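You operate a simulated robot arm through the tools that you are given. There is no shell and no other tool.

The job below is to be done with a simulated robot arm. You get a single attempt, and the scene is never put back.

JOB
Slide the watering can aside, wipe its water mark off the sofa table, then slide it back.
Fine: aside to the table's free end; red pad, put back; no spill. What is to be rubbed or washed off counts as gone when no trace of it is left.
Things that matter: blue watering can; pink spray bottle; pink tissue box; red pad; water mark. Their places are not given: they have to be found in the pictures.

The check looks at the end state, three seconds after you hand in, the way a careful person would. Anything else that was tipped, shoved, dropped, spilled or broken makes it a failure.

ROBOT AND FRAMES
A 6-joint arm with a two-finger parallel gripper, fixed in place. Base frame: the origin is on the floor under the middle of its stand, x ahead of it, y to its left, z up; the work surface is at about z = 0.66. Units: m, degrees, N and s.
With the tool pointing down near the work surface it reaches from about 0.2 to 0.62 m from the base axis. Its first joint turns from -66.0 to 66.0 degrees. Payload 2.7 kg.
Tool frame: the origin (TCP) lies between the finger pads and is the grasp point; the fingertips stand 0.023 m ahead of it; z points along the fingers, y is the line along which they close. Largest opening 0.094 m; finger width 0.038, thickness 0.01; the body of the gripper, 0.054 by 0.096 m, starts 0.039 m behind the TCP.
Orientation is told as [roll, pitch, yaw] about the base's x, y, z axes, in that order, counted from this pose: with the fingers straight down and closing along the base's y, the tool's x points along the base's -x, its y along +y and its z along -z.

CONTROLS
- The arm moves only by the tool servo_tool. Its argument "increments" is a list of rows, each a list of 7 numbers: the shift along the tool's x, y, z in m, then the turn, a rotation vector about the tool's x, y, z in degrees, then the finger opening in m, from 0 to 0.094. In form: [[tx, ty, tz, rx, ry, rz, jaw], ...]. A call has 1 to 20 rows; each row shifts and turns the commanded pose from where the row before left it, along the tool's axes as they then stand. Each row takes 0.2 s and may step no farther than 0.05 m and 8.6 degrees from the row before; otherwise, or with a gripper value out of range, the whole call is refused. Where a pose cannot be reached the arm comes as near as it can. A force on the tool above 40 N (or 10 N above the force at the start of the call, whichever is more), or a blocked arm, ends the call early, and 0.2 s more pass. The fingers move at their own pace (about 0.045 m/s each) and stop on an object; they squeeze with about 26 N. The grip force told is the motor's: it shows also when the fingers shut on nothing. Time passes only in rows, and 0.2 s behind the last, so rows that do not move let the fingers close. The reply holds the time, the measured pose of the TCP, the force on the tool along the base axes, the opening and the grip force, in the units named above and with some noise, with the torque about the TCP (base axes, N m) and any sound that the robot's microphone picked up, and new pictures: "pictures" is both (left out), scene, wrist or none.
- Cameras (640 x 400 px; columns grow to the right, rows downward): "scene" is fixed at [0.0907, -0.4728, 1.3671]; the picture's right is [0.49, -0.87, 0.00], its down [-0.69, -0.39, -0.61] and it looks along [0.53, 0.30, -0.79] (base axes); focal length 315 px, centre (320, 200). "wrist" rides on the gripper at [0.086, 0.016, -0.074] in the tool frame; the picture's right is [-0.18, 0.98, 0.00], its down [-0.58, -0.11, -0.81] and it looks along [-0.79, -0.15, 0.59] (tool axes); focal length 243 px, centre (320, 200).
- probe_pixels(camera, pixels): for up to 12 pixels [column, row] of the newest picture of that camera ("zoom" is the newest enlarged one), the place [x, y, z] in the base frame of the surface seen there, good to about 0.002 m, but the place of the scene camera against the robot may be out by one fixed shift of up to 0.025 m in any direction. It takes no simulated time.
- zoom(camera, box): a new picture of the part [left, top, right, bottom] of that camera's present view, enlarged. It takes no simulated time.
- sign_off(): hands the job in; it is judged then, once.

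Unless the task says otherwise, let go and move clear before handing in.

The tools are called after "Call:" as name(argument=value, ...) on one line, values as JSON. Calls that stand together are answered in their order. servo_tool: Moves the arm, as the interface text tells. Its arguments: {"type":"object","properties":{"increments":{"type":"array"},"pictures":{"type":"string","enum":["both","scene","wrist","none"]}},"required":["increments"]} The other tools are called the same way: probe_pixels (camera, pixels) gives the place of the surface under pixels of a picture; zoom (camera, box) takes an enlarged picture of a part of a camera's view; sign_off () hands the job in.

At the start:

```text
clock: 0.0
tool_pos: [0.414, -0.0265, 0.9921]
tcp_rot: [0.0, -0.1, -0.1]
ft_force: [-0.9, -0.1, -0.3]
moment: [0.01, -0.03, -0.02]
finger_gap: 0.0939
grip_force: 0.1
```

scene: 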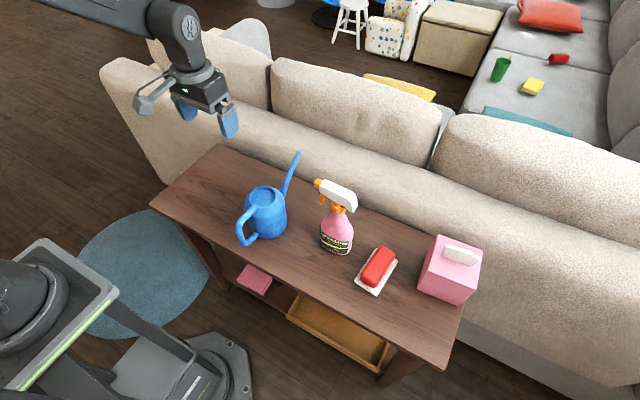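
wrist: 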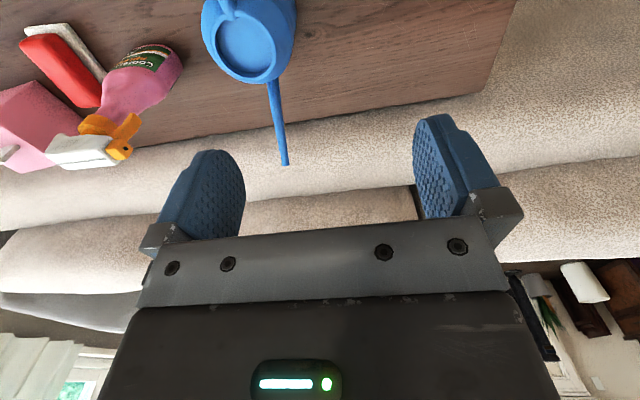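

The scene picture shows the blue watering can near (265,212), the spray bottle (337,225), red pad on a white dish (377,268), and pink tissue box (450,268). I'll zoom in and probe these places.

Call:
zoom(camera="scene", box=[140, 130, 340, 260])

Call:
zoom(camera="scene", box=[300, 170, 500, 300])

Call:
probe_pixels(camera="scene", pixels=[[152, 205], [220, 146], [462, 308], [440, 368], [265, 200], [243, 225], [298, 153], [337, 240], [378, 265], [450, 270], [200, 190], [300, 255]])

Call:
probe_pixels(camera="wrist", pixels=[[245, 45], [275, 110], [284, 160], [230, 5], [150, 75], [60, 65], [95, 45], [400, 60], [490, 50], [350, 80]])

```text
3.08 times, centred on (240, 195) of scene
```

zoom: 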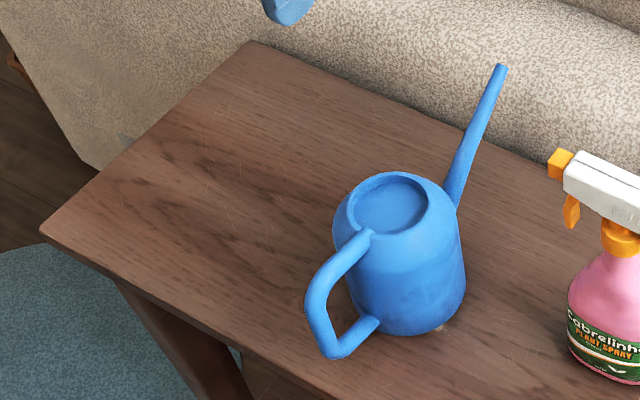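

```text
3.08 times, centred on (400, 235) of scene
```

zoom: 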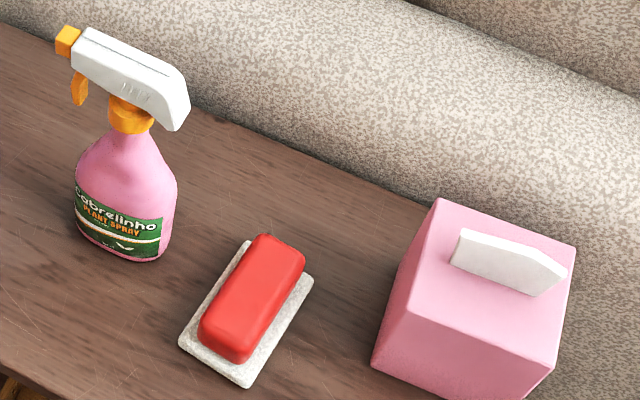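

```text
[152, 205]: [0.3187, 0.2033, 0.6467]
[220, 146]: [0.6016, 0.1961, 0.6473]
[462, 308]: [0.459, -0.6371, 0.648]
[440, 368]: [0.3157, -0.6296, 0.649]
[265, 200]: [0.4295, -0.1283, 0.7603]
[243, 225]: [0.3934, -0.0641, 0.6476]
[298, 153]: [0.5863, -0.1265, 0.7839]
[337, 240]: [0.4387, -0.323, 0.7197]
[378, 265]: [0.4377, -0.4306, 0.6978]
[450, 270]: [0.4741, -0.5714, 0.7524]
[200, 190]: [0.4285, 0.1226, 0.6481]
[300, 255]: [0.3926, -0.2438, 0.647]
```

```text
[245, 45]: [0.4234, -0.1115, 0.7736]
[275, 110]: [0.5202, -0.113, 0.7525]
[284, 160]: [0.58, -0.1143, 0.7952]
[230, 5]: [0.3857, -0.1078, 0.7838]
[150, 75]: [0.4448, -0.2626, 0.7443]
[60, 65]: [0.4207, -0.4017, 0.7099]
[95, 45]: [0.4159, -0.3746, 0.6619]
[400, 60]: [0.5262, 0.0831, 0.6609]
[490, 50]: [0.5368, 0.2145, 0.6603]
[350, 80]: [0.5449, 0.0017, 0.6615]
```

The wrist probe puts the table top at z≈0.661, while the scene camera reads about 0.647, so the scene camera is shifted. I'll zoom in on the can in both views to measure its handle, rim and body.

Call:
zoom(camera="wrist", box=[160, 0, 360, 125])

Call:
zoom(camera="scene", box=[220, 140, 320, 260])

```text
3.20 times, centred on (260, 62) of wrist
```

zoom: 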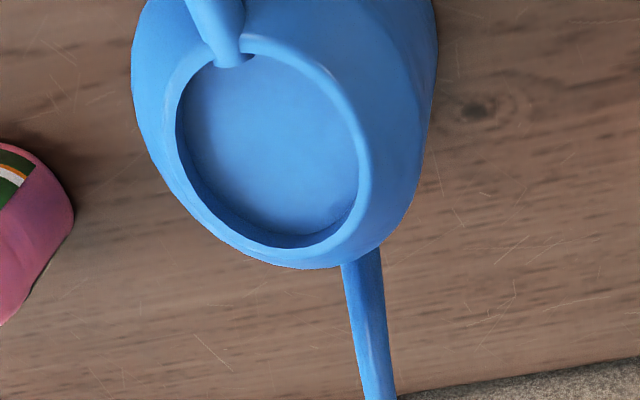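

```text
3.33 times, centred on (270, 200) of scene
```

zoom: 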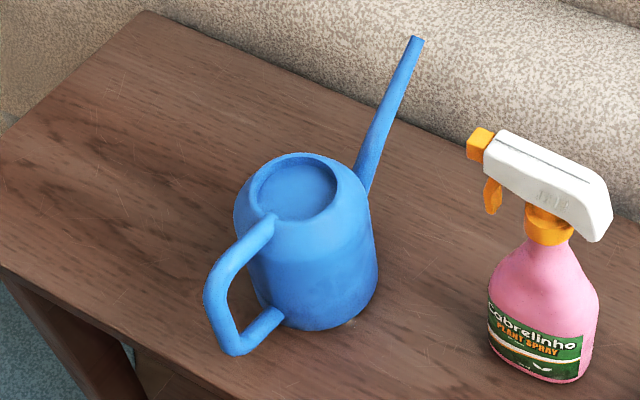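

The handle loop shows clearly in the zoom, from (270,222) out to (205,295) and back to (275,320). I'll probe along the handle and rim.

Call:
probe_pixels(camera="zoom", pixels=[[268, 225], [245, 245], [222, 272], [214, 295], [222, 325], [235, 345], [255, 330], [275, 317], [295, 195], [243, 215], [370, 230], [415, 40]])

Call:
probe_pixels(camera="zoom", pixels=[[262, 163], [335, 178], [372, 265], [340, 328], [310, 330], [352, 322], [365, 315], [300, 280], [330, 260], [236, 352], [205, 300], [350, 300]])

```text
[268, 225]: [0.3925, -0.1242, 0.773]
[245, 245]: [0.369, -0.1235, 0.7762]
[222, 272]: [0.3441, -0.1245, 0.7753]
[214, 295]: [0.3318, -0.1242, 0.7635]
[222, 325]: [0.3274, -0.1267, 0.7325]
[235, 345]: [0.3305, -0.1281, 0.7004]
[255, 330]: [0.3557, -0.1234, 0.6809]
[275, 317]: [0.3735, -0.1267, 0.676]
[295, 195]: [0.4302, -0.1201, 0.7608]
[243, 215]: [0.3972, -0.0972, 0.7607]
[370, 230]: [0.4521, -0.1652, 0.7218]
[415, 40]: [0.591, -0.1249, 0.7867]
```

```text
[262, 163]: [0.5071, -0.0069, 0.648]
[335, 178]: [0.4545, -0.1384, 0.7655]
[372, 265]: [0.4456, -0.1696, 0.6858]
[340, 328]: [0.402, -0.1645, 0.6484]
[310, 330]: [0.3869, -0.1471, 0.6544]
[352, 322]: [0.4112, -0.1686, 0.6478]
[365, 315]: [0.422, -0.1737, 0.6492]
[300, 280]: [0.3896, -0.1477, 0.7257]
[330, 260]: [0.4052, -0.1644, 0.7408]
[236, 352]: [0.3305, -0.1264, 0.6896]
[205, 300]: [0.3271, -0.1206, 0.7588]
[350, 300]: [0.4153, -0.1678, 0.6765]
```

Corrected by the wrist probe, the handle loop lies in the plane y≈-0.11. Its top bar is at z≈0.787 and its vertical grip at x≈0.325. I'll move to a viewing pose above the handle, jaws open, to check it with the wrist camera.

Call:
servo_tool(increments=[[0.0095, -0.0107, 0.014, 0, 0, 0, 0.094], [0.0095, -0.0107, 0.014, 0, 0, 0, 0.094], [0.0095, -0.0107, 0.014, 0, 0, 0, 0.094], [0.0095, -0.0107, 0.014, 0, 0, 0, 0.094], [0.0095, -0.0107, 0.014, 0, 0, 0, 0.094], [0.0095, -0.0107, 0.014, 0, 0, 0, 0.094], [0.0095, -0.0107, 0.014, 0, 0, 0, 0.094], [0.0095, -0.0107, 0.014, 0, 0, 0, 0.094]], pictures="both")

```text
clock: 1.8
tool_pos: [0.3378, -0.1111, 0.8784]
tcp_rot: [-0.1, -0.1, -0.1]
ft_force: [0.8, 0.3, 0.2]
moment: [-0.07, 0.02, -0.02]
finger_gap: 0.0939
grip_force: 0.1
```

scene: 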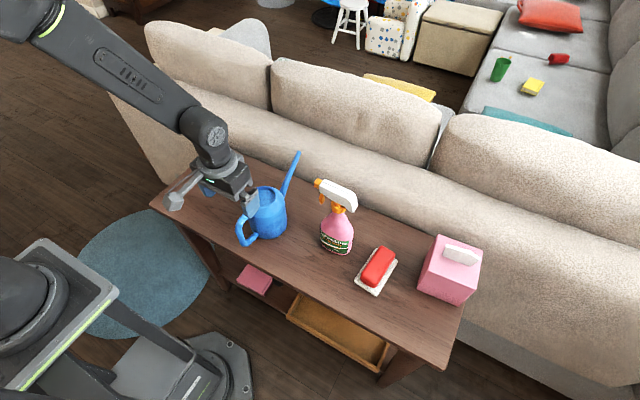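
wrist: 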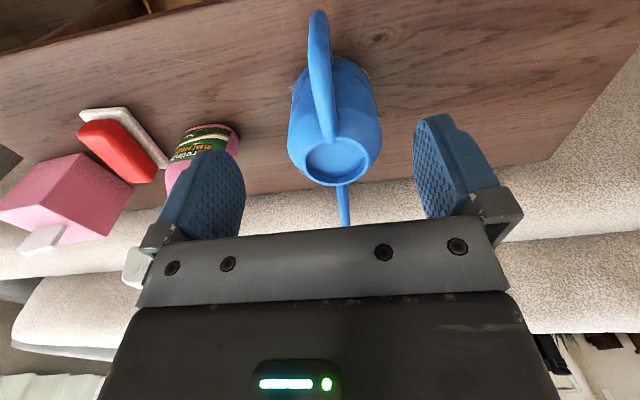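

Call:
probe_pixels(camera="wrist", pixels=[[318, 15], [317, 40], [319, 60], [322, 85], [327, 115], [292, 110], [378, 115], [334, 160], [344, 215], [308, 40], [328, 40], [500, 100]])

Call:
zoom(camera="wrist", box=[240, 0, 440, 125])

Call:
zoom(camera="wrist", box=[60, 80, 260, 205])

```text
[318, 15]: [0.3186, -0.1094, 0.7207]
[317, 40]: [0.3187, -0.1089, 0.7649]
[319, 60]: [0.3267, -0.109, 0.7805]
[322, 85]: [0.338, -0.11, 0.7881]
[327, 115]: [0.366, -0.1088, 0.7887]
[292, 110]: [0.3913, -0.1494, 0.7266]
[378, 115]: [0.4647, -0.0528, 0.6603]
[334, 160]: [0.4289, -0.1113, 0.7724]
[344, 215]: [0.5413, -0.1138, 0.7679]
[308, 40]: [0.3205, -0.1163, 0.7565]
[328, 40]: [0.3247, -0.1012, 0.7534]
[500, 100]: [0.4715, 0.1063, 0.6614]
```

```text
3.20 times, centred on (340, 62) of wrist
```

zoom: 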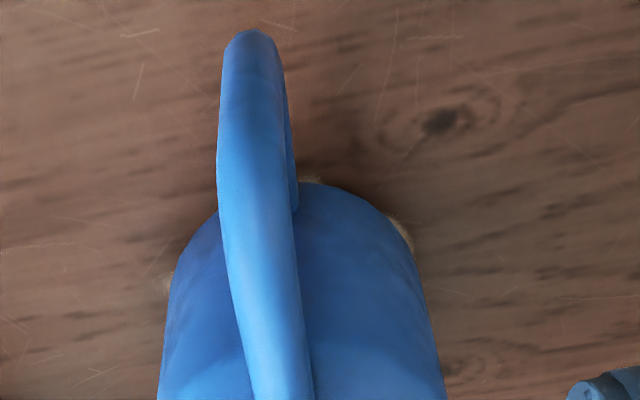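

```text
3.20 times, centred on (160, 142) of wrist
```

zoom: 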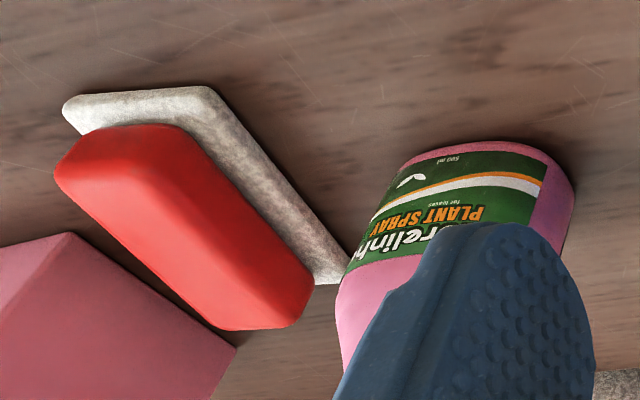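

The handle lies in the plane y≈-0.109, with its outer edge at x≈0.319 and its top at z≈0.788. A faint pale ring peeks out beyond the can's base at zoom (310,183) and (400,230), which is the water mark. I'll lower straight down around the handle's upper corner without closing yet.

Call:
servo_tool(increments=[[0.0003, 0.0003, 0.015, 0, 0, 0, 0.094], [0.0003, 0.0003, 0.015, 0, 0, 0, 0.094], [0.0003, 0.0003, 0.015, 0, 0, 0, 0.094], [0.0003, 0.0003, 0.015, 0, 0, 0, 0.094], [0, 0.0003, 0.015, 0, 0, 0, 0.094], [0, 0.0003, 0.015, 0, 0, 0, 0.06], [0, 0.0002, 0.015, 0, 0, 0, 0.05], [0, 0, 0.0145, 0, 0, 0, 0.05]], pictures="both")

```text
clock: 3.6
tool_pos: [0.3359, -0.111, 0.7589]
tcp_rot: [-0.1, -0.1, 0.0]
ft_force: [-0.5, 0.3, -0.1]
moment: [-0.01, -0.02, 0.01]
finger_gap: 0.0497
grip_force: 0.1
```

scene: 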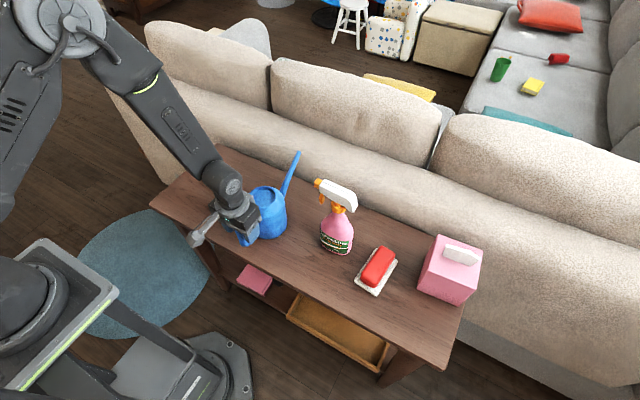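
wrist: 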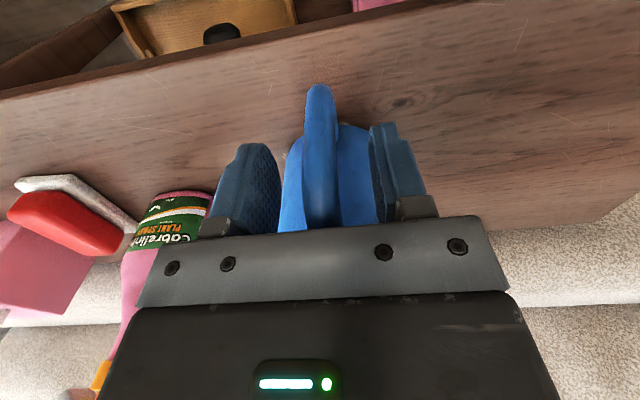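

The handle sits centred between the open fingers near (321,150), and contact force is nil. I'll check the finger and handle positions before closing.

Call:
probe_pixels(camera="wrist", pixels=[[320, 100], [321, 130], [321, 170], [322, 200], [276, 180], [380, 170], [305, 150], [338, 150]])

```text
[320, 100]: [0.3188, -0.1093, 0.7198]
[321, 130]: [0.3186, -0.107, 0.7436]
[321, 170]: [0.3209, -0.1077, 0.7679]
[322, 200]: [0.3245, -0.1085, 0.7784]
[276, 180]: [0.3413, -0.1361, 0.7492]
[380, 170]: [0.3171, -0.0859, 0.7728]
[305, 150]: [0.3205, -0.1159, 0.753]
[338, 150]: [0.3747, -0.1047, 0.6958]
```

The fingers are centred at y≈-0.111 and the handle is at y≈-0.1085, so I'll shift +0.0022 in y and close gently.

Call:
servo_tool(increments=[[0, 0.0022, 0, 0, 0, 0, 0.05], [0, 0, 0, 0, 0, 0, 0.035], [0, 0, 0, 0, 0, 0, 0.025], [0, 0, 0, 0, 0, 0, 0.018], [0, 0, 0, 0, 0, 0, 0.012], [0, 0, 0, 0, 0, 0, 0.0], [0, 0, 0, 0, 0, 0, 0.0], [0, 0, 0, 0, 0, 0, 0.0]], pictures="both")

```text
clock: 5.4
tool_pos: [0.3366, -0.1089, 0.7592]
tcp_rot: [0.0, -0.2, 0.0]
ft_force: [0.0, -0.7, 0.3]
moment: [-0.02, -0.37, -0.01]
finger_gap: 0.0156
grip_force: 26.3
```

scene: 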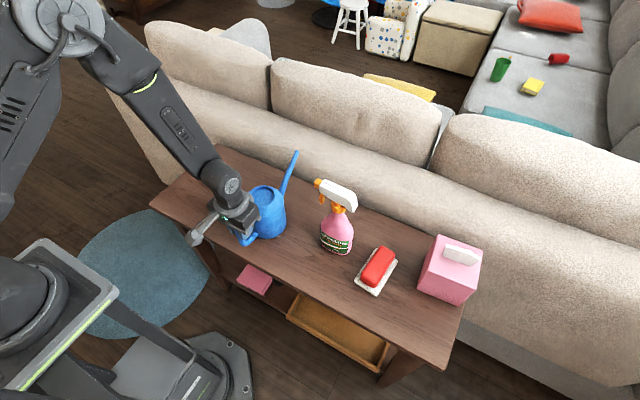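
wrist: 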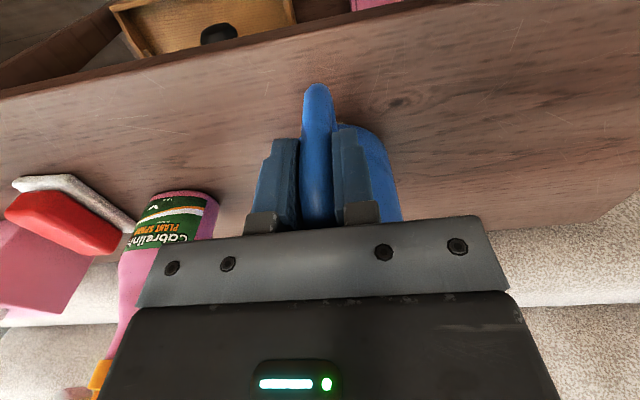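

The handle is gripped at 15.6 mm with 26 N. I'll slide it slowly along +y, trying a short stretch first and watching force and tilt.

Call:
servo_tool(increments=[[0, 0.002, 0, 0, 0, 0, 0], [0, 0.004, 0, 0, 0, 0, 0], [0, 0.005, 0, 0, 0, 0, 0], [0, 0.005, 0, 0, 0, 0, 0], [0, 0.004, 0, 0, 0, 0, 0]], pictures="both")

```text
clock: 6.6
tool_pos: [0.3342, -0.0875, 0.7605]
tcp_rot: [-0.1, 0.1, 0.2]
ft_force: [-0.4, 0.3, 0.3]
moment: [-0.02, 0.44, -0.03]
finger_gap: 0.0161
grip_force: 25.5
```

scene: 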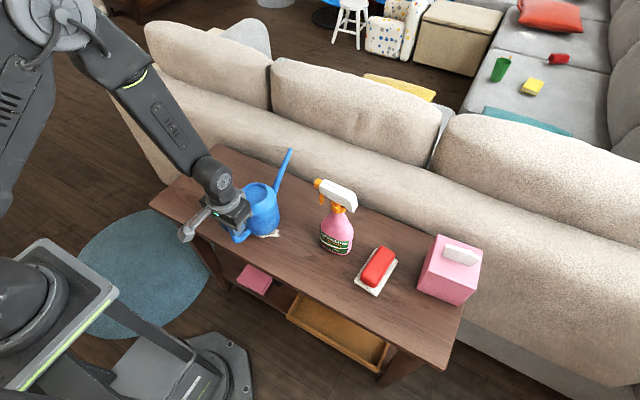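
wrist: 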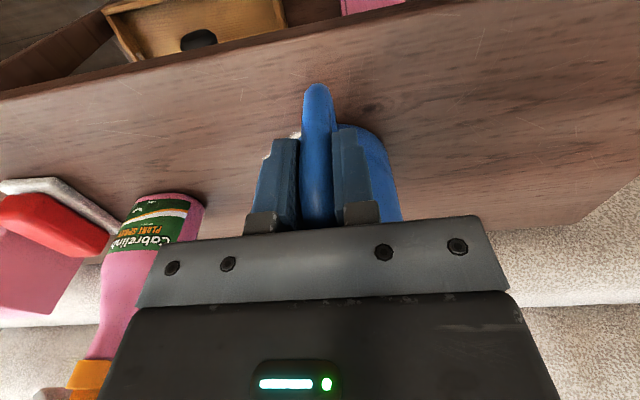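

The can slides easily, and the mark's pale edge now shows at scene (270,235). I'll continue sliding to about y = +0.11.

Call:
servo_tool(increments=[[0, 0.004, 0, 0, 0, 0, 0], [0, 0.008, 0, 0, 0, 0, 0], [0, 0.011, 0, 0, 0, 0, 0], [0, 0.012, 0, 0, 0, 0, 0], [0, 0.012, 0, 0, 0, 0, 0], [0, 0.012, 0, 0, 0, 0, 0], [0, 0.012, 0, 0, 0, 0, 0], [0, 0.012, 0, 0, 0, 0, 0], [0, 0.012, 0, 0, 0, 0, 0], [0, 0.012, 0, 0, 0, 0, 0], [0, 0.012, 0, 0, 0, 0, 0], [0, 0.012, 0, 0, 0, 0, 0], [0, 0.012, 0, 0, 0, 0, 0], [0, 0.012, 0, 0, 0, 0, 0], [0, 0.012, 0, 0, 0, 0, 0], [0, 0.012, 0, 0, 0, 0, 0], [0, 0.01, 0, 0, 0, 0, 0], [0, 0.006, 0, 0, 0, 0, 0], [0, 0.003, 0, 0, 0, 0, 0], [0, 0, 0, 0, 0, 0, 0]], pictures="both")

```text
clock: 10.8
tool_pos: [0.3354, 0.1101, 0.7579]
tcp_rot: [0.0, 0.0, 0.0]
ft_force: [-0.5, -1.8, 1.4]
moment: [-0.18, 0.32, -0.06]
finger_gap: 0.016
grip_force: 26.0
```

scene: 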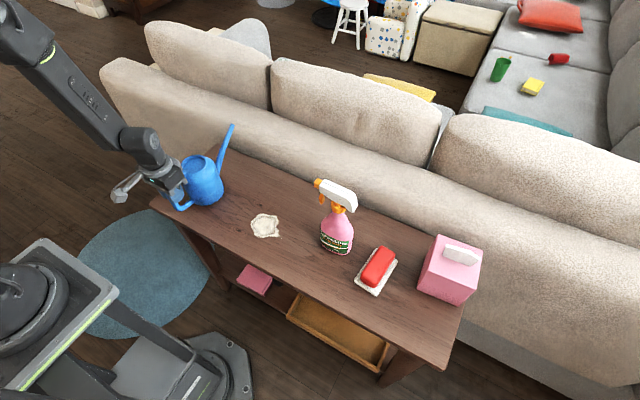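
wrist: 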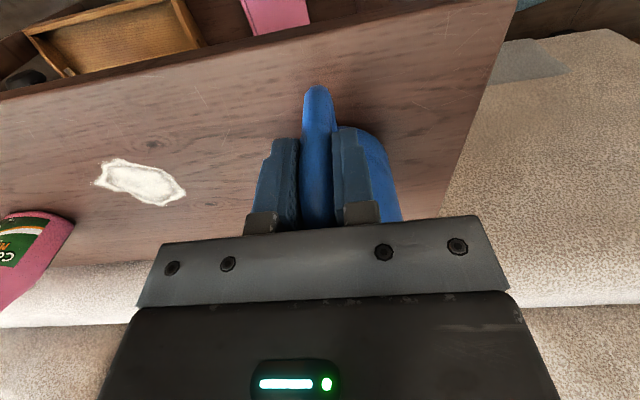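

The can stands upright at the free end, and the mark is fully exposed as a white patch around scene (265,225). I'll open the fingers, and measure the mark.

Call:
zoom(camera="scene", box=[230, 200, 300, 250])

Call:
probe_pixels(camera="wrist", pixels=[[93, 182], [105, 160], [140, 163], [185, 195], [162, 206], [130, 195], [140, 180], [500, 60], [440, 205]])

Call:
servo_tool(increments=[[0, 0, 0, 0, 0, 0, 0.03], [0, 0, 0, 0, 0, 0, 0.05], [0, 0, 0, 0, 0, 0, 0.06], [0, 0, 0, 0, 0, 0, 0.06]], pictures="both")

```text
8.00 times, centred on (265, 225) of scene
```

zoom: 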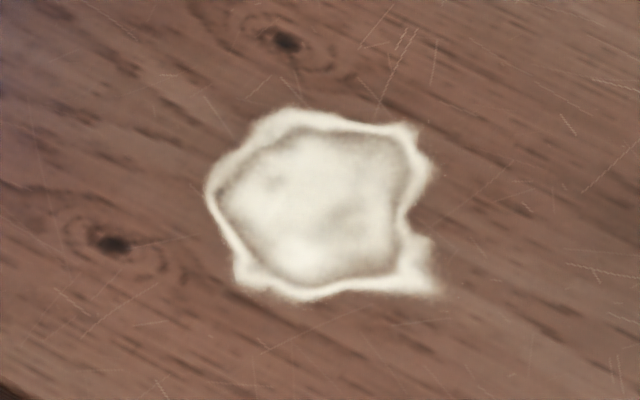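

```text
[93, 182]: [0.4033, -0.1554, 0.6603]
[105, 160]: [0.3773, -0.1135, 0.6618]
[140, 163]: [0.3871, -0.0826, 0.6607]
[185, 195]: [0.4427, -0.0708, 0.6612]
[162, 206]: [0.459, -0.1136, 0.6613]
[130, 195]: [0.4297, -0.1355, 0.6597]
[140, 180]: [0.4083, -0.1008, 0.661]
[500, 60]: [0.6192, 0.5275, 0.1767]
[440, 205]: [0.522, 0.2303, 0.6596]
```

```text
clock: 11.8
tool_pos: [0.3354, 0.1082, 0.7586]
tcp_rot: [-0.1, -0.1, 0.1]
ft_force: [0.3, 0.5, 0.3]
moment: [-0.01, 0.02, 0.02]
finger_gap: 0.06
grip_force: 0.0
```

scene: 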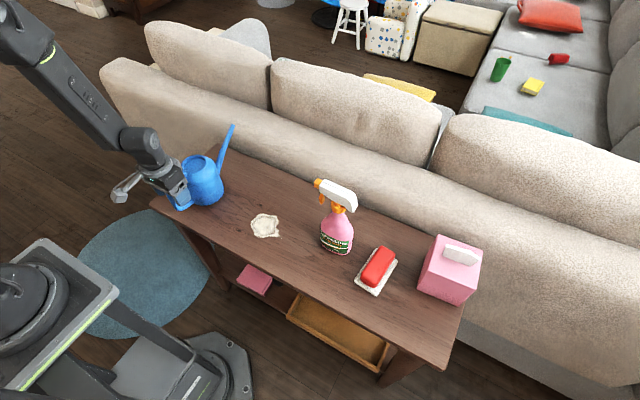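
wrist: 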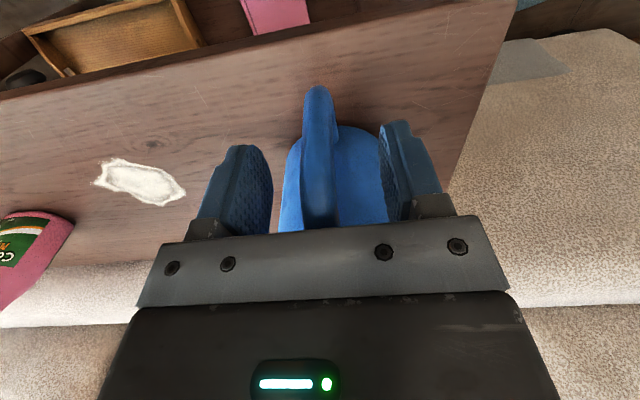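

I'm released, and the mark spans x 0.374–0.462, y -0.157 to -0.067. I'll raise straight up clear of the can and then study the pad, dish, bottle and tissue box.

Call:
servo_tool(increments=[[0, 0, -0.01, 0, 0, 0, 0.06], [0, 0, -0.02, 0, 0, 0, 0.06], [0, 0, -0.03, 0, 0, 0, 0.06], [0, 0, -0.03, 0, 0, 0, 0.06], [0, 0, -0.03, 0, 0, 0, 0.06], [0, 0, -0.03, 0, 0, 0, 0.06], [0, 0, -0.02, 0, 0, 0, 0.06]], pictures="both")

Call:
zoom(camera="scene", box=[300, 170, 420, 300])

Call:
probe_pixels(camera="scene", pixels=[[316, 183], [325, 183], [340, 193], [354, 203], [336, 210], [324, 247], [351, 243], [336, 254], [328, 230], [352, 230], [335, 200], [325, 200]])

Call:
probe_pixels(camera="scene", pixels=[[383, 250], [394, 252], [374, 285], [364, 279], [378, 266], [357, 281], [373, 292], [397, 258], [380, 247], [419, 288], [434, 236], [443, 250]])

```text
clock: 13.4
tool_pos: [0.3331, 0.1099, 0.9295]
tcp_rot: [0.0, -0.1, 0.0]
ft_force: [0.3, 0.4, -0.4]
moment: [-0.02, 0.0, 0.0]
finger_gap: 0.0601
grip_force: 0.0
```

scene: 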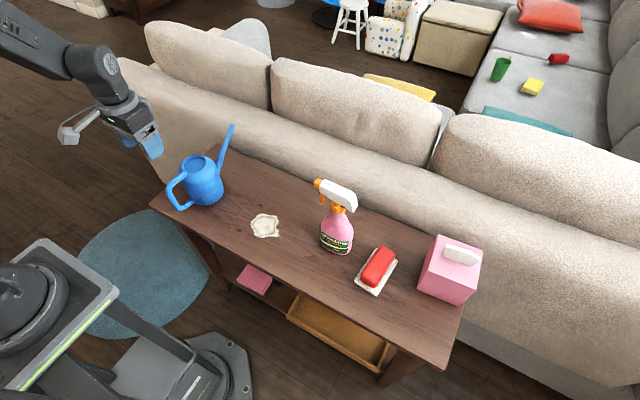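
wrist: 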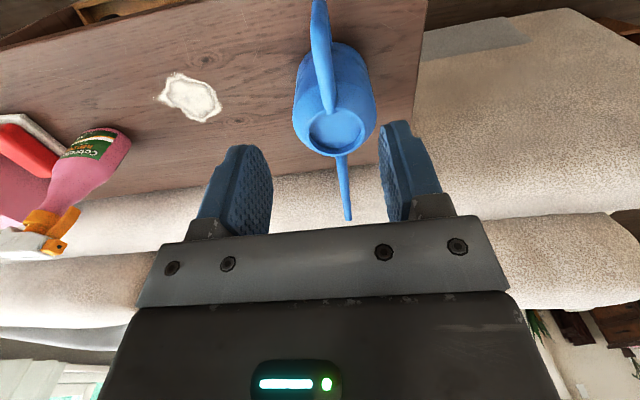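

```text
3.08 times, centred on (360, 235) of scene
```

zoom: 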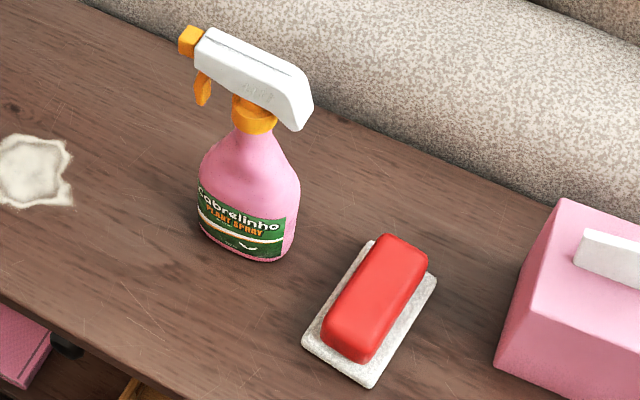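

```text
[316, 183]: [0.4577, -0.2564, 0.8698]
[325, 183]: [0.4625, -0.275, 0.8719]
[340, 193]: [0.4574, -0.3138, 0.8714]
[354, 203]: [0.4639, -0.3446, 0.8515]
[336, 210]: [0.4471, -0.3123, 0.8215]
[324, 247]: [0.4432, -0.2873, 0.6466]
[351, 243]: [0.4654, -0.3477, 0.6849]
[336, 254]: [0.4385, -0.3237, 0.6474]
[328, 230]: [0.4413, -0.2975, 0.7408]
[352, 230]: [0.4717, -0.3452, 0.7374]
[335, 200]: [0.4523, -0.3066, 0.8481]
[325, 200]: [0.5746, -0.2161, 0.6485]
```

```text
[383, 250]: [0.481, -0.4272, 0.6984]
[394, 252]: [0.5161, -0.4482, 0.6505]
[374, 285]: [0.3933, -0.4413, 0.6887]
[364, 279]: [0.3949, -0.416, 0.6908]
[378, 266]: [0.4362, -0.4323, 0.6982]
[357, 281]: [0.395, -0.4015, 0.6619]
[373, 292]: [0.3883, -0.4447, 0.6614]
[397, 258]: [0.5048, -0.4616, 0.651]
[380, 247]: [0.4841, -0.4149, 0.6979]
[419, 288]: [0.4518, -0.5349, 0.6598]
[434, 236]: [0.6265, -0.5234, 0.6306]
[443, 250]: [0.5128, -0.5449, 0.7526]
```

The pad lies with its long axis nearly along x, centred near base (0.43,-0.418), top at about 0.711, on a dish whose top is about 0.675. The bottle top is at about 0.885 (x≈0.45). I'll travel along -y at x=0.333, z≈0.93, well clear of the bottle, and look at the pad with the wrist camera.

Call:
servo_tool(increments=[[0, -0.02, 0, 0, 0, 0, 0.075], [0, -0.035, 0, 0, 0, 0, 0.075], [0, -0.04, 0, 0, 0, 0, 0.075], [0, -0.04, 0, 0, 0, 0, 0.075], [0, -0.04, 0, 0, 0, 0, 0.075], [0, -0.04, 0, 0, 0, 0, 0.075], [0, -0.04, 0, 0, 0, 0, 0.075], [0, -0.04, 0, 0, 0, 0, 0.075], [0, -0.04, 0, 0, 0, 0, 0.075], [0, -0.04, 0, 0, 0, 0, 0.075], [0, -0.04, 0, 0, 0, 0, 0.075], [0, -0.04, 0, 0, 0, 0, 0.075], [0, -0.04, 0, 0, 0, 0, 0.075], [0, -0.03, 0, 0, 0, 0, 0.075], [0, 0, 0, 0, 0, 0, 0.075]], pictures="both")

```text
clock: 16.6
tool_pos: [0.3351, -0.4155, 0.929]
tcp_rot: [0.1, -0.1, 0.1]
ft_force: [0.0, 0.2, -0.3]
moment: [0.0, 0.01, 0.0]
finger_gap: 0.0749
grip_force: 0.1
```

scene: 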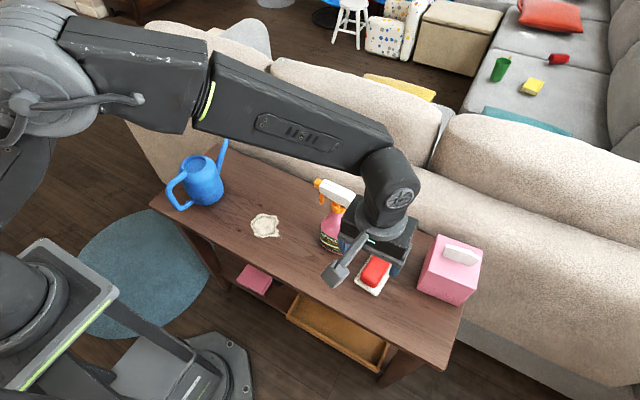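
wrist: 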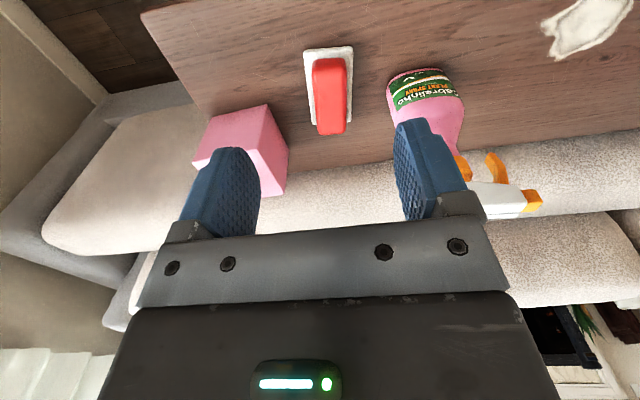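

Call:
zoom(camera="wrist", box=[260, 30, 420, 150])

Call:
probe_pixels(camera="wrist", pixels=[[313, 62], [346, 62], [319, 130], [344, 128], [330, 95], [306, 52], [352, 50], [320, 90], [338, 90], [308, 100], [388, 85], [460, 95]])

Call:
probe_pixels(camera="wrist", pixels=[[330, 61], [332, 130], [267, 110], [289, 155], [495, 160], [540, 200], [480, 195], [465, 120], [400, 110], [351, 100]])

```text
3.33 times, centred on (340, 90) of wrist
```

zoom: 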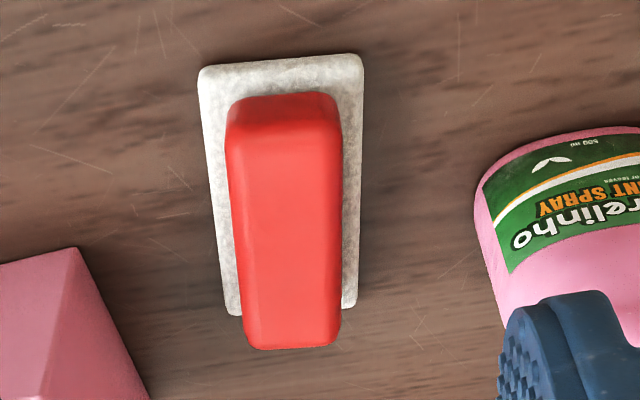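

```text
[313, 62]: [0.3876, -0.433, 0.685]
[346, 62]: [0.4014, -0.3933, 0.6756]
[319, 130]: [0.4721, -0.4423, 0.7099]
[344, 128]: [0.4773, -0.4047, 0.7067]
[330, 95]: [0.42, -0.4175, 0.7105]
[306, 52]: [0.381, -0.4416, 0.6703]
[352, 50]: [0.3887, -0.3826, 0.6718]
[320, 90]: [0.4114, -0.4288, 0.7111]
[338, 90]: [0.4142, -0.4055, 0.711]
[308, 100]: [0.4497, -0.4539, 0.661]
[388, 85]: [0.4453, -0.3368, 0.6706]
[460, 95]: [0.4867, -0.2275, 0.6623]
```

```text
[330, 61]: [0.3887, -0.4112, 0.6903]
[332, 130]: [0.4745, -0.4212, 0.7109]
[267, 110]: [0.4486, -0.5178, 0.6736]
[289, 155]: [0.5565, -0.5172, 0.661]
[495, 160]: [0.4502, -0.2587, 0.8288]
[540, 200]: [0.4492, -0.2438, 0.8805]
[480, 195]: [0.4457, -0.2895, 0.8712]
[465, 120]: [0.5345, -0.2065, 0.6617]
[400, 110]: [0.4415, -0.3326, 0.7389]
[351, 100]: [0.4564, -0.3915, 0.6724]
```

The pad's axis is rotated about -6.5° from base x. Its centre is (0.432,-0.417), it runs from z≈0.672 to 0.711, and the bottle's nearest edge is at y≈-0.334. I'll check the arm's own bulk near the bottle before descending.

Call:
probe_pixels(camera="scene", pixels=[[400, 200], [385, 165], [360, 150], [300, 130], [250, 90], [360, 215], [380, 235], [365, 180], [345, 240], [335, 275], [410, 225], [330, 165]])

```text
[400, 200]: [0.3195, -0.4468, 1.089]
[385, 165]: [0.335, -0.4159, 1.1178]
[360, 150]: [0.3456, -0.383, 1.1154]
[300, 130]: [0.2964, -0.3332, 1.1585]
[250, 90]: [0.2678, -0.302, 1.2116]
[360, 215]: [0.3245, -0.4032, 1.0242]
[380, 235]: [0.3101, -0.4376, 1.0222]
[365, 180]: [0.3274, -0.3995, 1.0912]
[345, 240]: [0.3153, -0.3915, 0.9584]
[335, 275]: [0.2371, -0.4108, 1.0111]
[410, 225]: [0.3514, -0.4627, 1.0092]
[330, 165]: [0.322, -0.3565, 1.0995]
```

The arm's bulk will clear the bottle by about 2.5 cm. I'll turn the tool 6.5° to match the pad, move over it at height, then lower partway to z≈0.80 and check.

Call:
servo_tool(increments=[[0, 0, 0, 0, 0, 3.2, 0.075], [0, 0, 0, 0, 0, 3.3, 0.075], [-0.0193, 0.0019, 0, 0, 0, 0, 0.075], [-0.0193, 0.0019, 0, 0, 0, 0, 0.075], [-0.0193, 0.0019, 0, 0, 0, 0, 0.075], [-0.0193, 0.0019, 0, 0, 0, 0, 0.075], [-0.0193, 0.0019, 0, 0, 0, 0, 0.075], [0, 0, 0.02, 0, 0, 0, 0.075], [0, 0, 0.025, 0, 0, 0, 0.075], [0, 0, 0.03, 0, 0, 0, 0.075], [0, 0, 0.03, 0, 0, 0, 0.075], [0, 0, 0.024, 0, 0, 0, 0.075], [0, 0, 0, 0, 0, 0, 0.075]], pictures="both")

```text
clock: 19.4
tool_pos: [0.4328, -0.4174, 0.8002]
tcp_rot: [0.0, -0.1, -6.6]
ft_force: [-0.3, -0.2, -0.1]
moment: [0.03, -0.03, 0.0]
finger_gap: 0.075
grip_force: 0.1
```

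scene: 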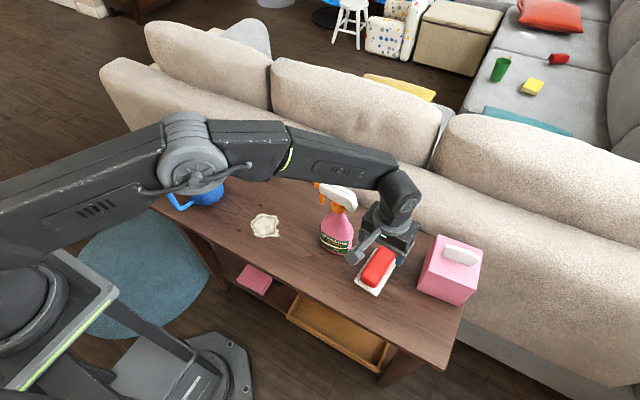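
wrist: 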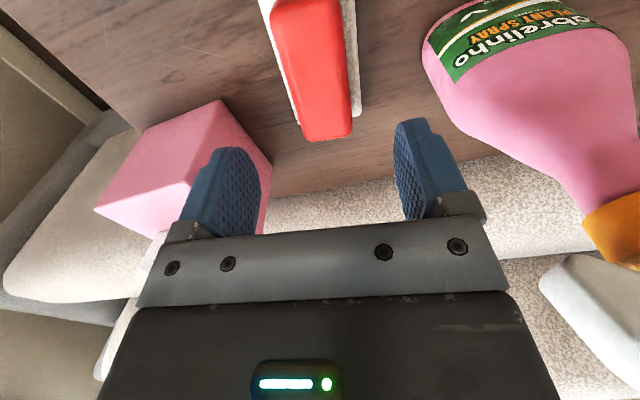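

The pad sits below between the fingers near wrist (312,70). The forearm now runs near the bottle's head at scene (345,180), so I'll check that clearance.

Call:
zoom(camera="scene", box=[290, 140, 450, 270])

Call:
probe_pixels(camera="scene", pixels=[[320, 180], [345, 182], [370, 187], [375, 192], [350, 195], [335, 188], [318, 187], [380, 160], [330, 150], [352, 207], [385, 215], [300, 165]])

Call:
probe_pixels(camera="wrist", pixels=[[300, 120], [352, 118], [310, 135], [352, 132], [278, 40], [340, 40], [312, 80], [230, 180], [405, 165], [425, 50], [450, 120], [355, 90]])

```text
3.08 times, centred on (370, 205) of scene
```

zoom: 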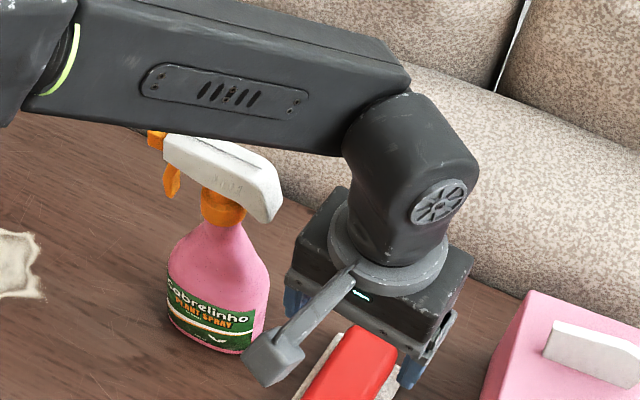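

```text
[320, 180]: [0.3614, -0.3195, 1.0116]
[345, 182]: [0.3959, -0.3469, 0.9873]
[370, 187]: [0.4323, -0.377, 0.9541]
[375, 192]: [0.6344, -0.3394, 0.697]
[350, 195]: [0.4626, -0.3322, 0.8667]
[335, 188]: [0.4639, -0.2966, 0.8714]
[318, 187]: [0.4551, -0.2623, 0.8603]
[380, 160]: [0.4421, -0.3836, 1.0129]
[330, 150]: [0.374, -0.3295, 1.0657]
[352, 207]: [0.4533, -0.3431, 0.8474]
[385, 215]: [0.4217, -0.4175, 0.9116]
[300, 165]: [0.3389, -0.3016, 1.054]
```

```text
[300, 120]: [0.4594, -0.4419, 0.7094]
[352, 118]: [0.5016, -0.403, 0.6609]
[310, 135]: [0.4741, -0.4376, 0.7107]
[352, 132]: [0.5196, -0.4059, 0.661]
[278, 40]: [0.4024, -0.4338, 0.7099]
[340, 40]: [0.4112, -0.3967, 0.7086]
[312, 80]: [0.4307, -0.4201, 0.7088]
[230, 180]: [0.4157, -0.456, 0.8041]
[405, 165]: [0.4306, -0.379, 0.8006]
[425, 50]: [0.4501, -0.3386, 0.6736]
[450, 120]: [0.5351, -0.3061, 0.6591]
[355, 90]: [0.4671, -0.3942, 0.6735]
```

The probes suggest the forearm is offset sideways toward the bottle, so going straight down 9 cm more could bring it onto the bottle's head. I'll measure the forearm's far edge and lower edge more exactly.

Call:
probe_pixels(camera="zoom", pixels=[[395, 62], [330, 32], [260, 8], [400, 85], [340, 150], [300, 145], [230, 135], [180, 130], [120, 122], [345, 100], [200, 10], [250, 60]])

Call:
probe_pixels(camera="zoom", pixels=[[420, 110], [440, 150], [360, 130], [370, 230], [460, 170], [350, 180], [270, 365], [300, 250], [330, 200], [420, 330], [270, 195], [170, 145]])

```text
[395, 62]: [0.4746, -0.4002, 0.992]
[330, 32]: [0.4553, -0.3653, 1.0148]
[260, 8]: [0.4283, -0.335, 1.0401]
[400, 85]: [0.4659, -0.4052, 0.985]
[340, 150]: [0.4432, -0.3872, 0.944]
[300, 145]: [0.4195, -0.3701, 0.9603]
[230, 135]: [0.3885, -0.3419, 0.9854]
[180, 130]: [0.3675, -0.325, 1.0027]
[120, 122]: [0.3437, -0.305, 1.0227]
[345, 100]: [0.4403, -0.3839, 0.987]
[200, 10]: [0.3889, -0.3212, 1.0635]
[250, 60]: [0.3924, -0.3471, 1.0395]
```

```text
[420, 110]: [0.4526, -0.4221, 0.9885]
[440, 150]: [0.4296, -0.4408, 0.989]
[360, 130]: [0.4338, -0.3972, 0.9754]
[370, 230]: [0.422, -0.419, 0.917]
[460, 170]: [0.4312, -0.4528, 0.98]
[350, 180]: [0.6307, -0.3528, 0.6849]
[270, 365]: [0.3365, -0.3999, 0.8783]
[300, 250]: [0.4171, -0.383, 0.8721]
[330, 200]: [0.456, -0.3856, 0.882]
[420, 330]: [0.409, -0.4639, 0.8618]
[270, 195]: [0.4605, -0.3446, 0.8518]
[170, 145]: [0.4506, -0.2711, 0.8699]
```

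Straight down would bring the forearm underside to about z=0.87 right over the bottle head (0.885), so I'll tilt the tool about the pad's cross axis instead. That keeps the fingers flat against the pad's sides while the wrist leans back toward the robot and away from the bottle.

Call:
servo_tool(increments=[[0, 0, 0, 0, -5, 0, 0.075], [0, 0, 0, 0, -5, 0, 0.075], [0, 0, 0, 0, -5, 0, 0.075], [0, 0, 0, 0, -5, 0, 0.075], [0, 0, 0, 0, -5, 0, 0.075], [0, 0, 0, 0, 0, 0, 0.075]], pictures="both")

Call:
zoom(camera="scene", box=[290, 140, 450, 270])

```text
clock: 20.8
tool_pos: [0.4336, -0.4169, 0.8006]
tcp_rot: [0.0, -25.3, -6.5]
ft_force: [0.0, -0.3, 0.6]
moment: [0.0, 0.01, 0.03]
finger_gap: 0.0752
grip_force: 0.1
```

scene: 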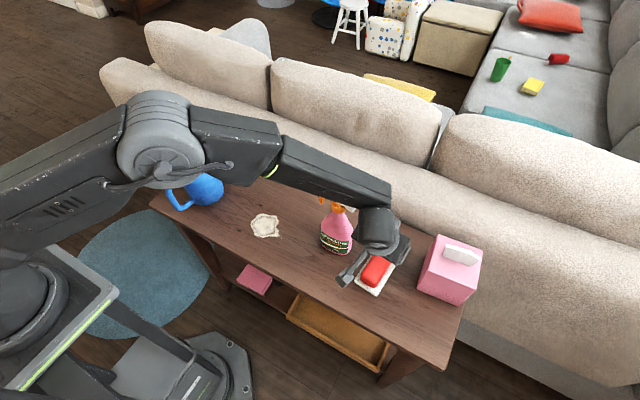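
wrist: 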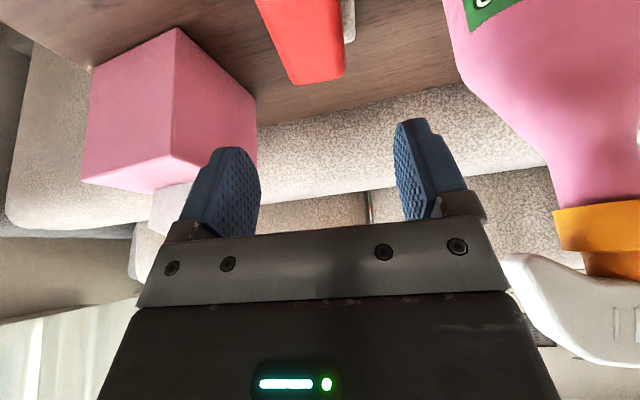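

```text
3.08 times, centred on (370, 205) of scene
```

zoom: 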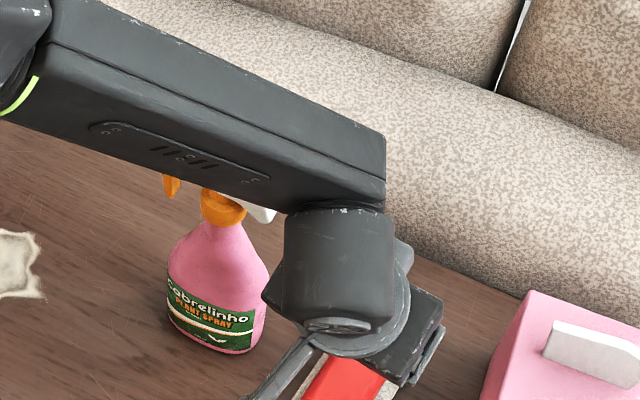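

The wrist leaned back, but in the picture the forearm now covers the bottle's head. I'll probe its edges to get the true gap.

Call:
probe_pixels(camera="zoom", pixels=[[380, 140], [300, 95], [200, 45], [120, 5], [380, 200], [300, 195], [240, 190], [160, 170], [80, 145], [383, 165], [300, 140], [200, 90]])

Call:
probe_pixels(camera="zoom", pixels=[[340, 230], [300, 280], [340, 320], [385, 240], [265, 215], [170, 185], [250, 390], [405, 260], [430, 310], [220, 205], [20, 120], [210, 240]])

```text
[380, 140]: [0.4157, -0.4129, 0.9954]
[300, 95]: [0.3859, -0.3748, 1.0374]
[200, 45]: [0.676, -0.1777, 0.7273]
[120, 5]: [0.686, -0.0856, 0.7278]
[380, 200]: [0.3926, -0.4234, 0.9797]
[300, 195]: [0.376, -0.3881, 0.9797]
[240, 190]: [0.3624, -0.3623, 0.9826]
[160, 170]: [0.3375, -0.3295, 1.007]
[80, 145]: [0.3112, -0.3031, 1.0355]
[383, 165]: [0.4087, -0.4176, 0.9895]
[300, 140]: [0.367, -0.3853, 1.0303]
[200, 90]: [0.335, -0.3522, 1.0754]
```

```text
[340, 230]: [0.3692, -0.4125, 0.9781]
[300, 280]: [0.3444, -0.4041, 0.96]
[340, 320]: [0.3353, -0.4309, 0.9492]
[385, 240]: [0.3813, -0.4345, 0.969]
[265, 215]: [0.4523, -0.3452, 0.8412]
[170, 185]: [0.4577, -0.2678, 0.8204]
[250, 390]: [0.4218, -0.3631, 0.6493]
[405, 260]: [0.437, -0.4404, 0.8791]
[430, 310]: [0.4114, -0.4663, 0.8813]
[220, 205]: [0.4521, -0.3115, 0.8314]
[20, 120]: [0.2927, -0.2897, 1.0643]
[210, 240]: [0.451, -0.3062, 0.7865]
```

The tilt opened the forearm-to-bottle gap to roughly 4 cm sideways. I also want to be sure the elbow, seen at (160,140), stays clear of the can it overlaps in the picture.

Call:
probe_pixels(camera="scene", pixels=[[160, 150], [190, 165], [150, 180], [210, 120], [215, 175], [245, 175], [120, 160], [205, 190], [180, 195], [60, 200], [225, 150], [260, 150]])

Call:
probe_pixels(camera="wrist", pixels=[[285, 70], [345, 60], [300, 20], [310, 80], [330, 30], [265, 20], [215, 200], [410, 180], [460, 70], [500, 130], [345, 20], [350, 40]])

```text
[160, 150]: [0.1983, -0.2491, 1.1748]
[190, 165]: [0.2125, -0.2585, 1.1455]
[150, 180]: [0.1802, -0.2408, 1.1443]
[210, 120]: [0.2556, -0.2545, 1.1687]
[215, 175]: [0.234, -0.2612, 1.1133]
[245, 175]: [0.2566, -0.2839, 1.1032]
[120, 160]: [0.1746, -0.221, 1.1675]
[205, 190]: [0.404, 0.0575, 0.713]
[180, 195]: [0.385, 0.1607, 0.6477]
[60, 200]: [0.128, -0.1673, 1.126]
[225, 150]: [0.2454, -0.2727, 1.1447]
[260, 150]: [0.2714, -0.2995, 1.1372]
```

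```text
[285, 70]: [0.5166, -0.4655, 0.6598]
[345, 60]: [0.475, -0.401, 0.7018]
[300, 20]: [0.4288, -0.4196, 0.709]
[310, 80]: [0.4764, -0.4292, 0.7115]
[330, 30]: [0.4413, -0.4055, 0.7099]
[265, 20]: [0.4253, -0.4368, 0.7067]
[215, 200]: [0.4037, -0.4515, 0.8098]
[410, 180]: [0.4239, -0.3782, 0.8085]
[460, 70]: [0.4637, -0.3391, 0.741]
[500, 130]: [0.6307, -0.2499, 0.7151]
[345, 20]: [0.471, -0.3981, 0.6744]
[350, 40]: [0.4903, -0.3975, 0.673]
```

The elbow is far from the can (x≈0.2, y≈-0.25), so descent is safe. I'll go straight down to TCP z≈0.707 around the pad, keeping the fingertips about 6 mm above the dish.

Call:
servo_tool(increments=[[0.00667, 0, 0.0141, 0, 0, 0, 0.075], [0.00667, 0, 0.0141, 0, 0, 0, 0.075], [0.00667, 0, 0.0141, 0, 0, 0, 0.075], [0.00667, 0, 0.0141, 0, 0, 0, 0.075], [0.00667, 0, 0.0141, 0, 0, 0, 0.075], [0.00445, 0, 0.0094, 0, 0, 0, 0.075], [0, 0, 0, 0, 0, 0, 0.075]], pictures="both")

Call:
zoom(camera="scene", box=[290, 150, 450, 280])

```text
clock: 22.4
tool_pos: [0.4331, -0.4173, 0.7136]
tcp_rot: [0.0, -25.2, -6.5]
ft_force: [0.2, -0.1, -1.1]
moment: [0.02, 0.06, 0.0]
finger_gap: 0.0752
grip_force: 0.1
```

scene: 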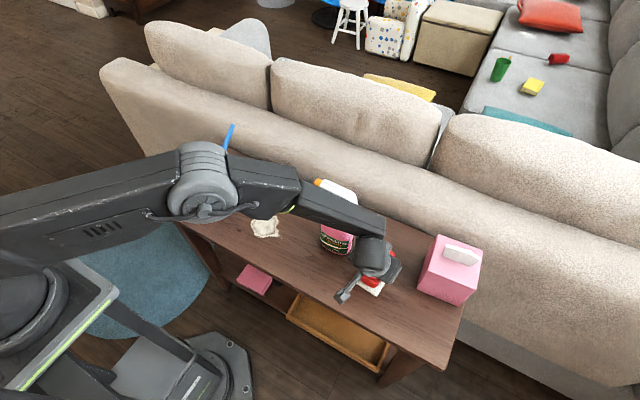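
wrist: 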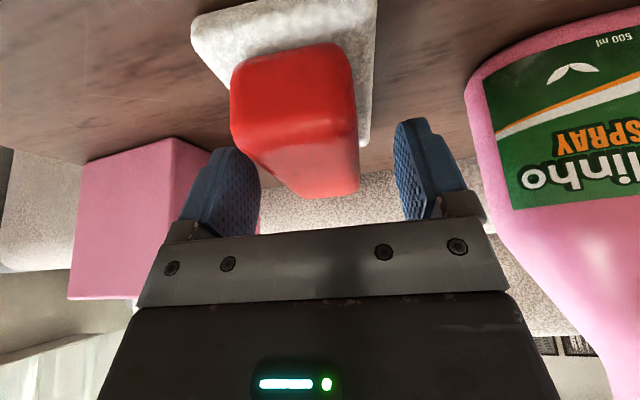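

```text
3.08 times, centred on (370, 215) of scene
```

zoom: 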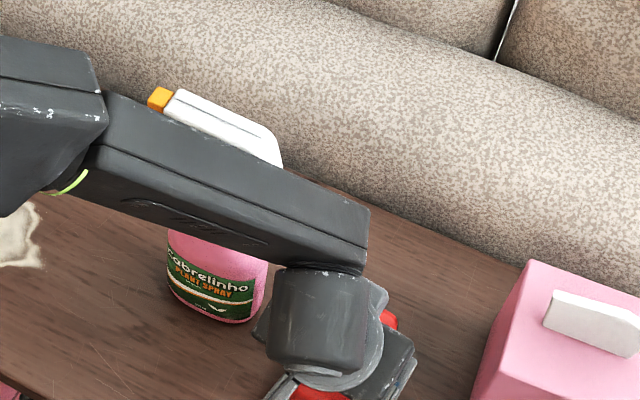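

No contact so far, and the bottle's head is visible behind the forearm at zoom (220,125). I'm at z=0.7136, so I'll check the gap there and the pad's position between the fingers before the last few mm.

Call:
probe_pixels(camera="zoom", pixels=[[170, 122], [220, 148], [270, 175], [330, 200], [240, 190], [255, 140], [200, 112], [160, 98], [265, 155], [220, 240], [260, 262], [100, 150]])

Call:
probe_pixels(camera="wrist", pixels=[[240, 100], [350, 60], [300, 120], [300, 160], [356, 140], [280, 50], [330, 45], [195, 20], [370, 10], [225, 190], [405, 165], [365, 120]])

```text
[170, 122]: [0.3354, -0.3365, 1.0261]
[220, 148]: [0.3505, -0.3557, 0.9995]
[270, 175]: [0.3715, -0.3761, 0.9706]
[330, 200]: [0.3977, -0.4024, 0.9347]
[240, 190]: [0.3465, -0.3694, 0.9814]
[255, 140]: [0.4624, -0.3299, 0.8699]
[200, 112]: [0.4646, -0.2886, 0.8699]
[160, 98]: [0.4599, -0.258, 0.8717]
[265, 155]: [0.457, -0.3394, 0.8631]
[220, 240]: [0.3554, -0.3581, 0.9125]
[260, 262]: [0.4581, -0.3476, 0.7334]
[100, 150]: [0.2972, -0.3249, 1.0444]
```

```text
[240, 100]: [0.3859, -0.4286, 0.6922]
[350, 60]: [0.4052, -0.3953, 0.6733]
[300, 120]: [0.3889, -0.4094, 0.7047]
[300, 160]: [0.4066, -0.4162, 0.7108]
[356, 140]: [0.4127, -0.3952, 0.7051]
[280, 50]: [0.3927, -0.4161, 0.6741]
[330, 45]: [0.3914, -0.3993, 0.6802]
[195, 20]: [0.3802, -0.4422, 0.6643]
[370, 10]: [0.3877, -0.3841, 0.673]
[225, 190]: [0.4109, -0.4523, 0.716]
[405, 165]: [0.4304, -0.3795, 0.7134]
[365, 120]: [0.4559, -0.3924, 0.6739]
```

The forearm clears the bottle by over 5 cm, and the fingers are centred on the pad (inner faces at y≈-0.452 and -0.380). I'll go down 6 mm more and close on the pad.

Call:
servo_tool(increments=[[0.0013, 0, 0.0027, 0, 0, 0, 0.075], [0.0013, 0, 0.0027, 0, 0, 0, 0.075], [0, -0.0008, 0, 0, 0, 0, 0.06], [0, 0, 0, 0, 0, 0, 0.05], [0, 0, 0, 0, 0, 0, 0.042], [0, 0, 0, 0, 0, 0, 0.036], [0, 0, 0, 0, 0, 0, 0.02], [0, 0, 0, 0, 0, 0, 0.0], [0, 0, 0, 0, 0, 0, 0.0]], pictures="both")

```text
clock: 24.4
tool_pos: [0.4321, -0.4178, 0.7053]
tcp_rot: [0.0, -25.1, -6.5]
ft_force: [-0.5, -1.0, 0.2]
moment: [-0.02, -0.06, -0.06]
finger_gap: 0.0434
grip_force: 26.5
```

scene: 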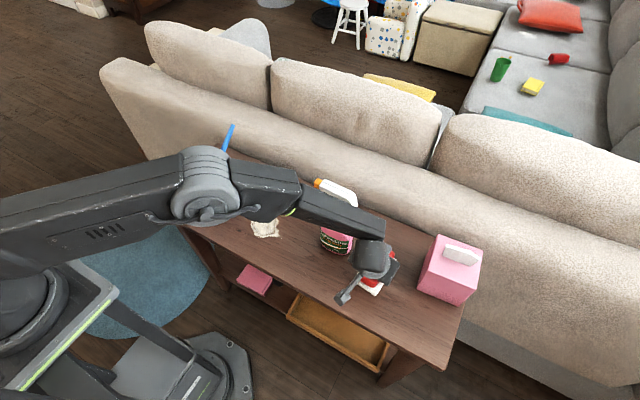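
wrist: 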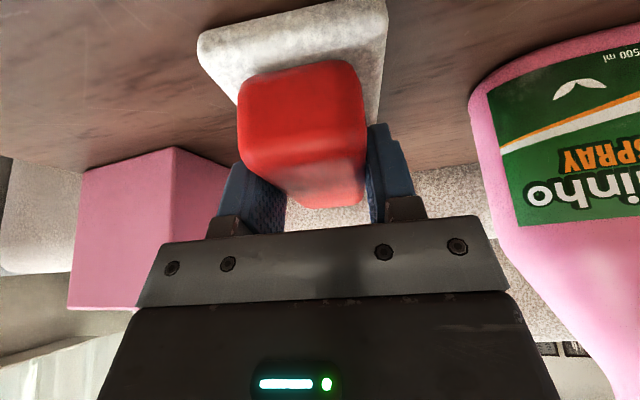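

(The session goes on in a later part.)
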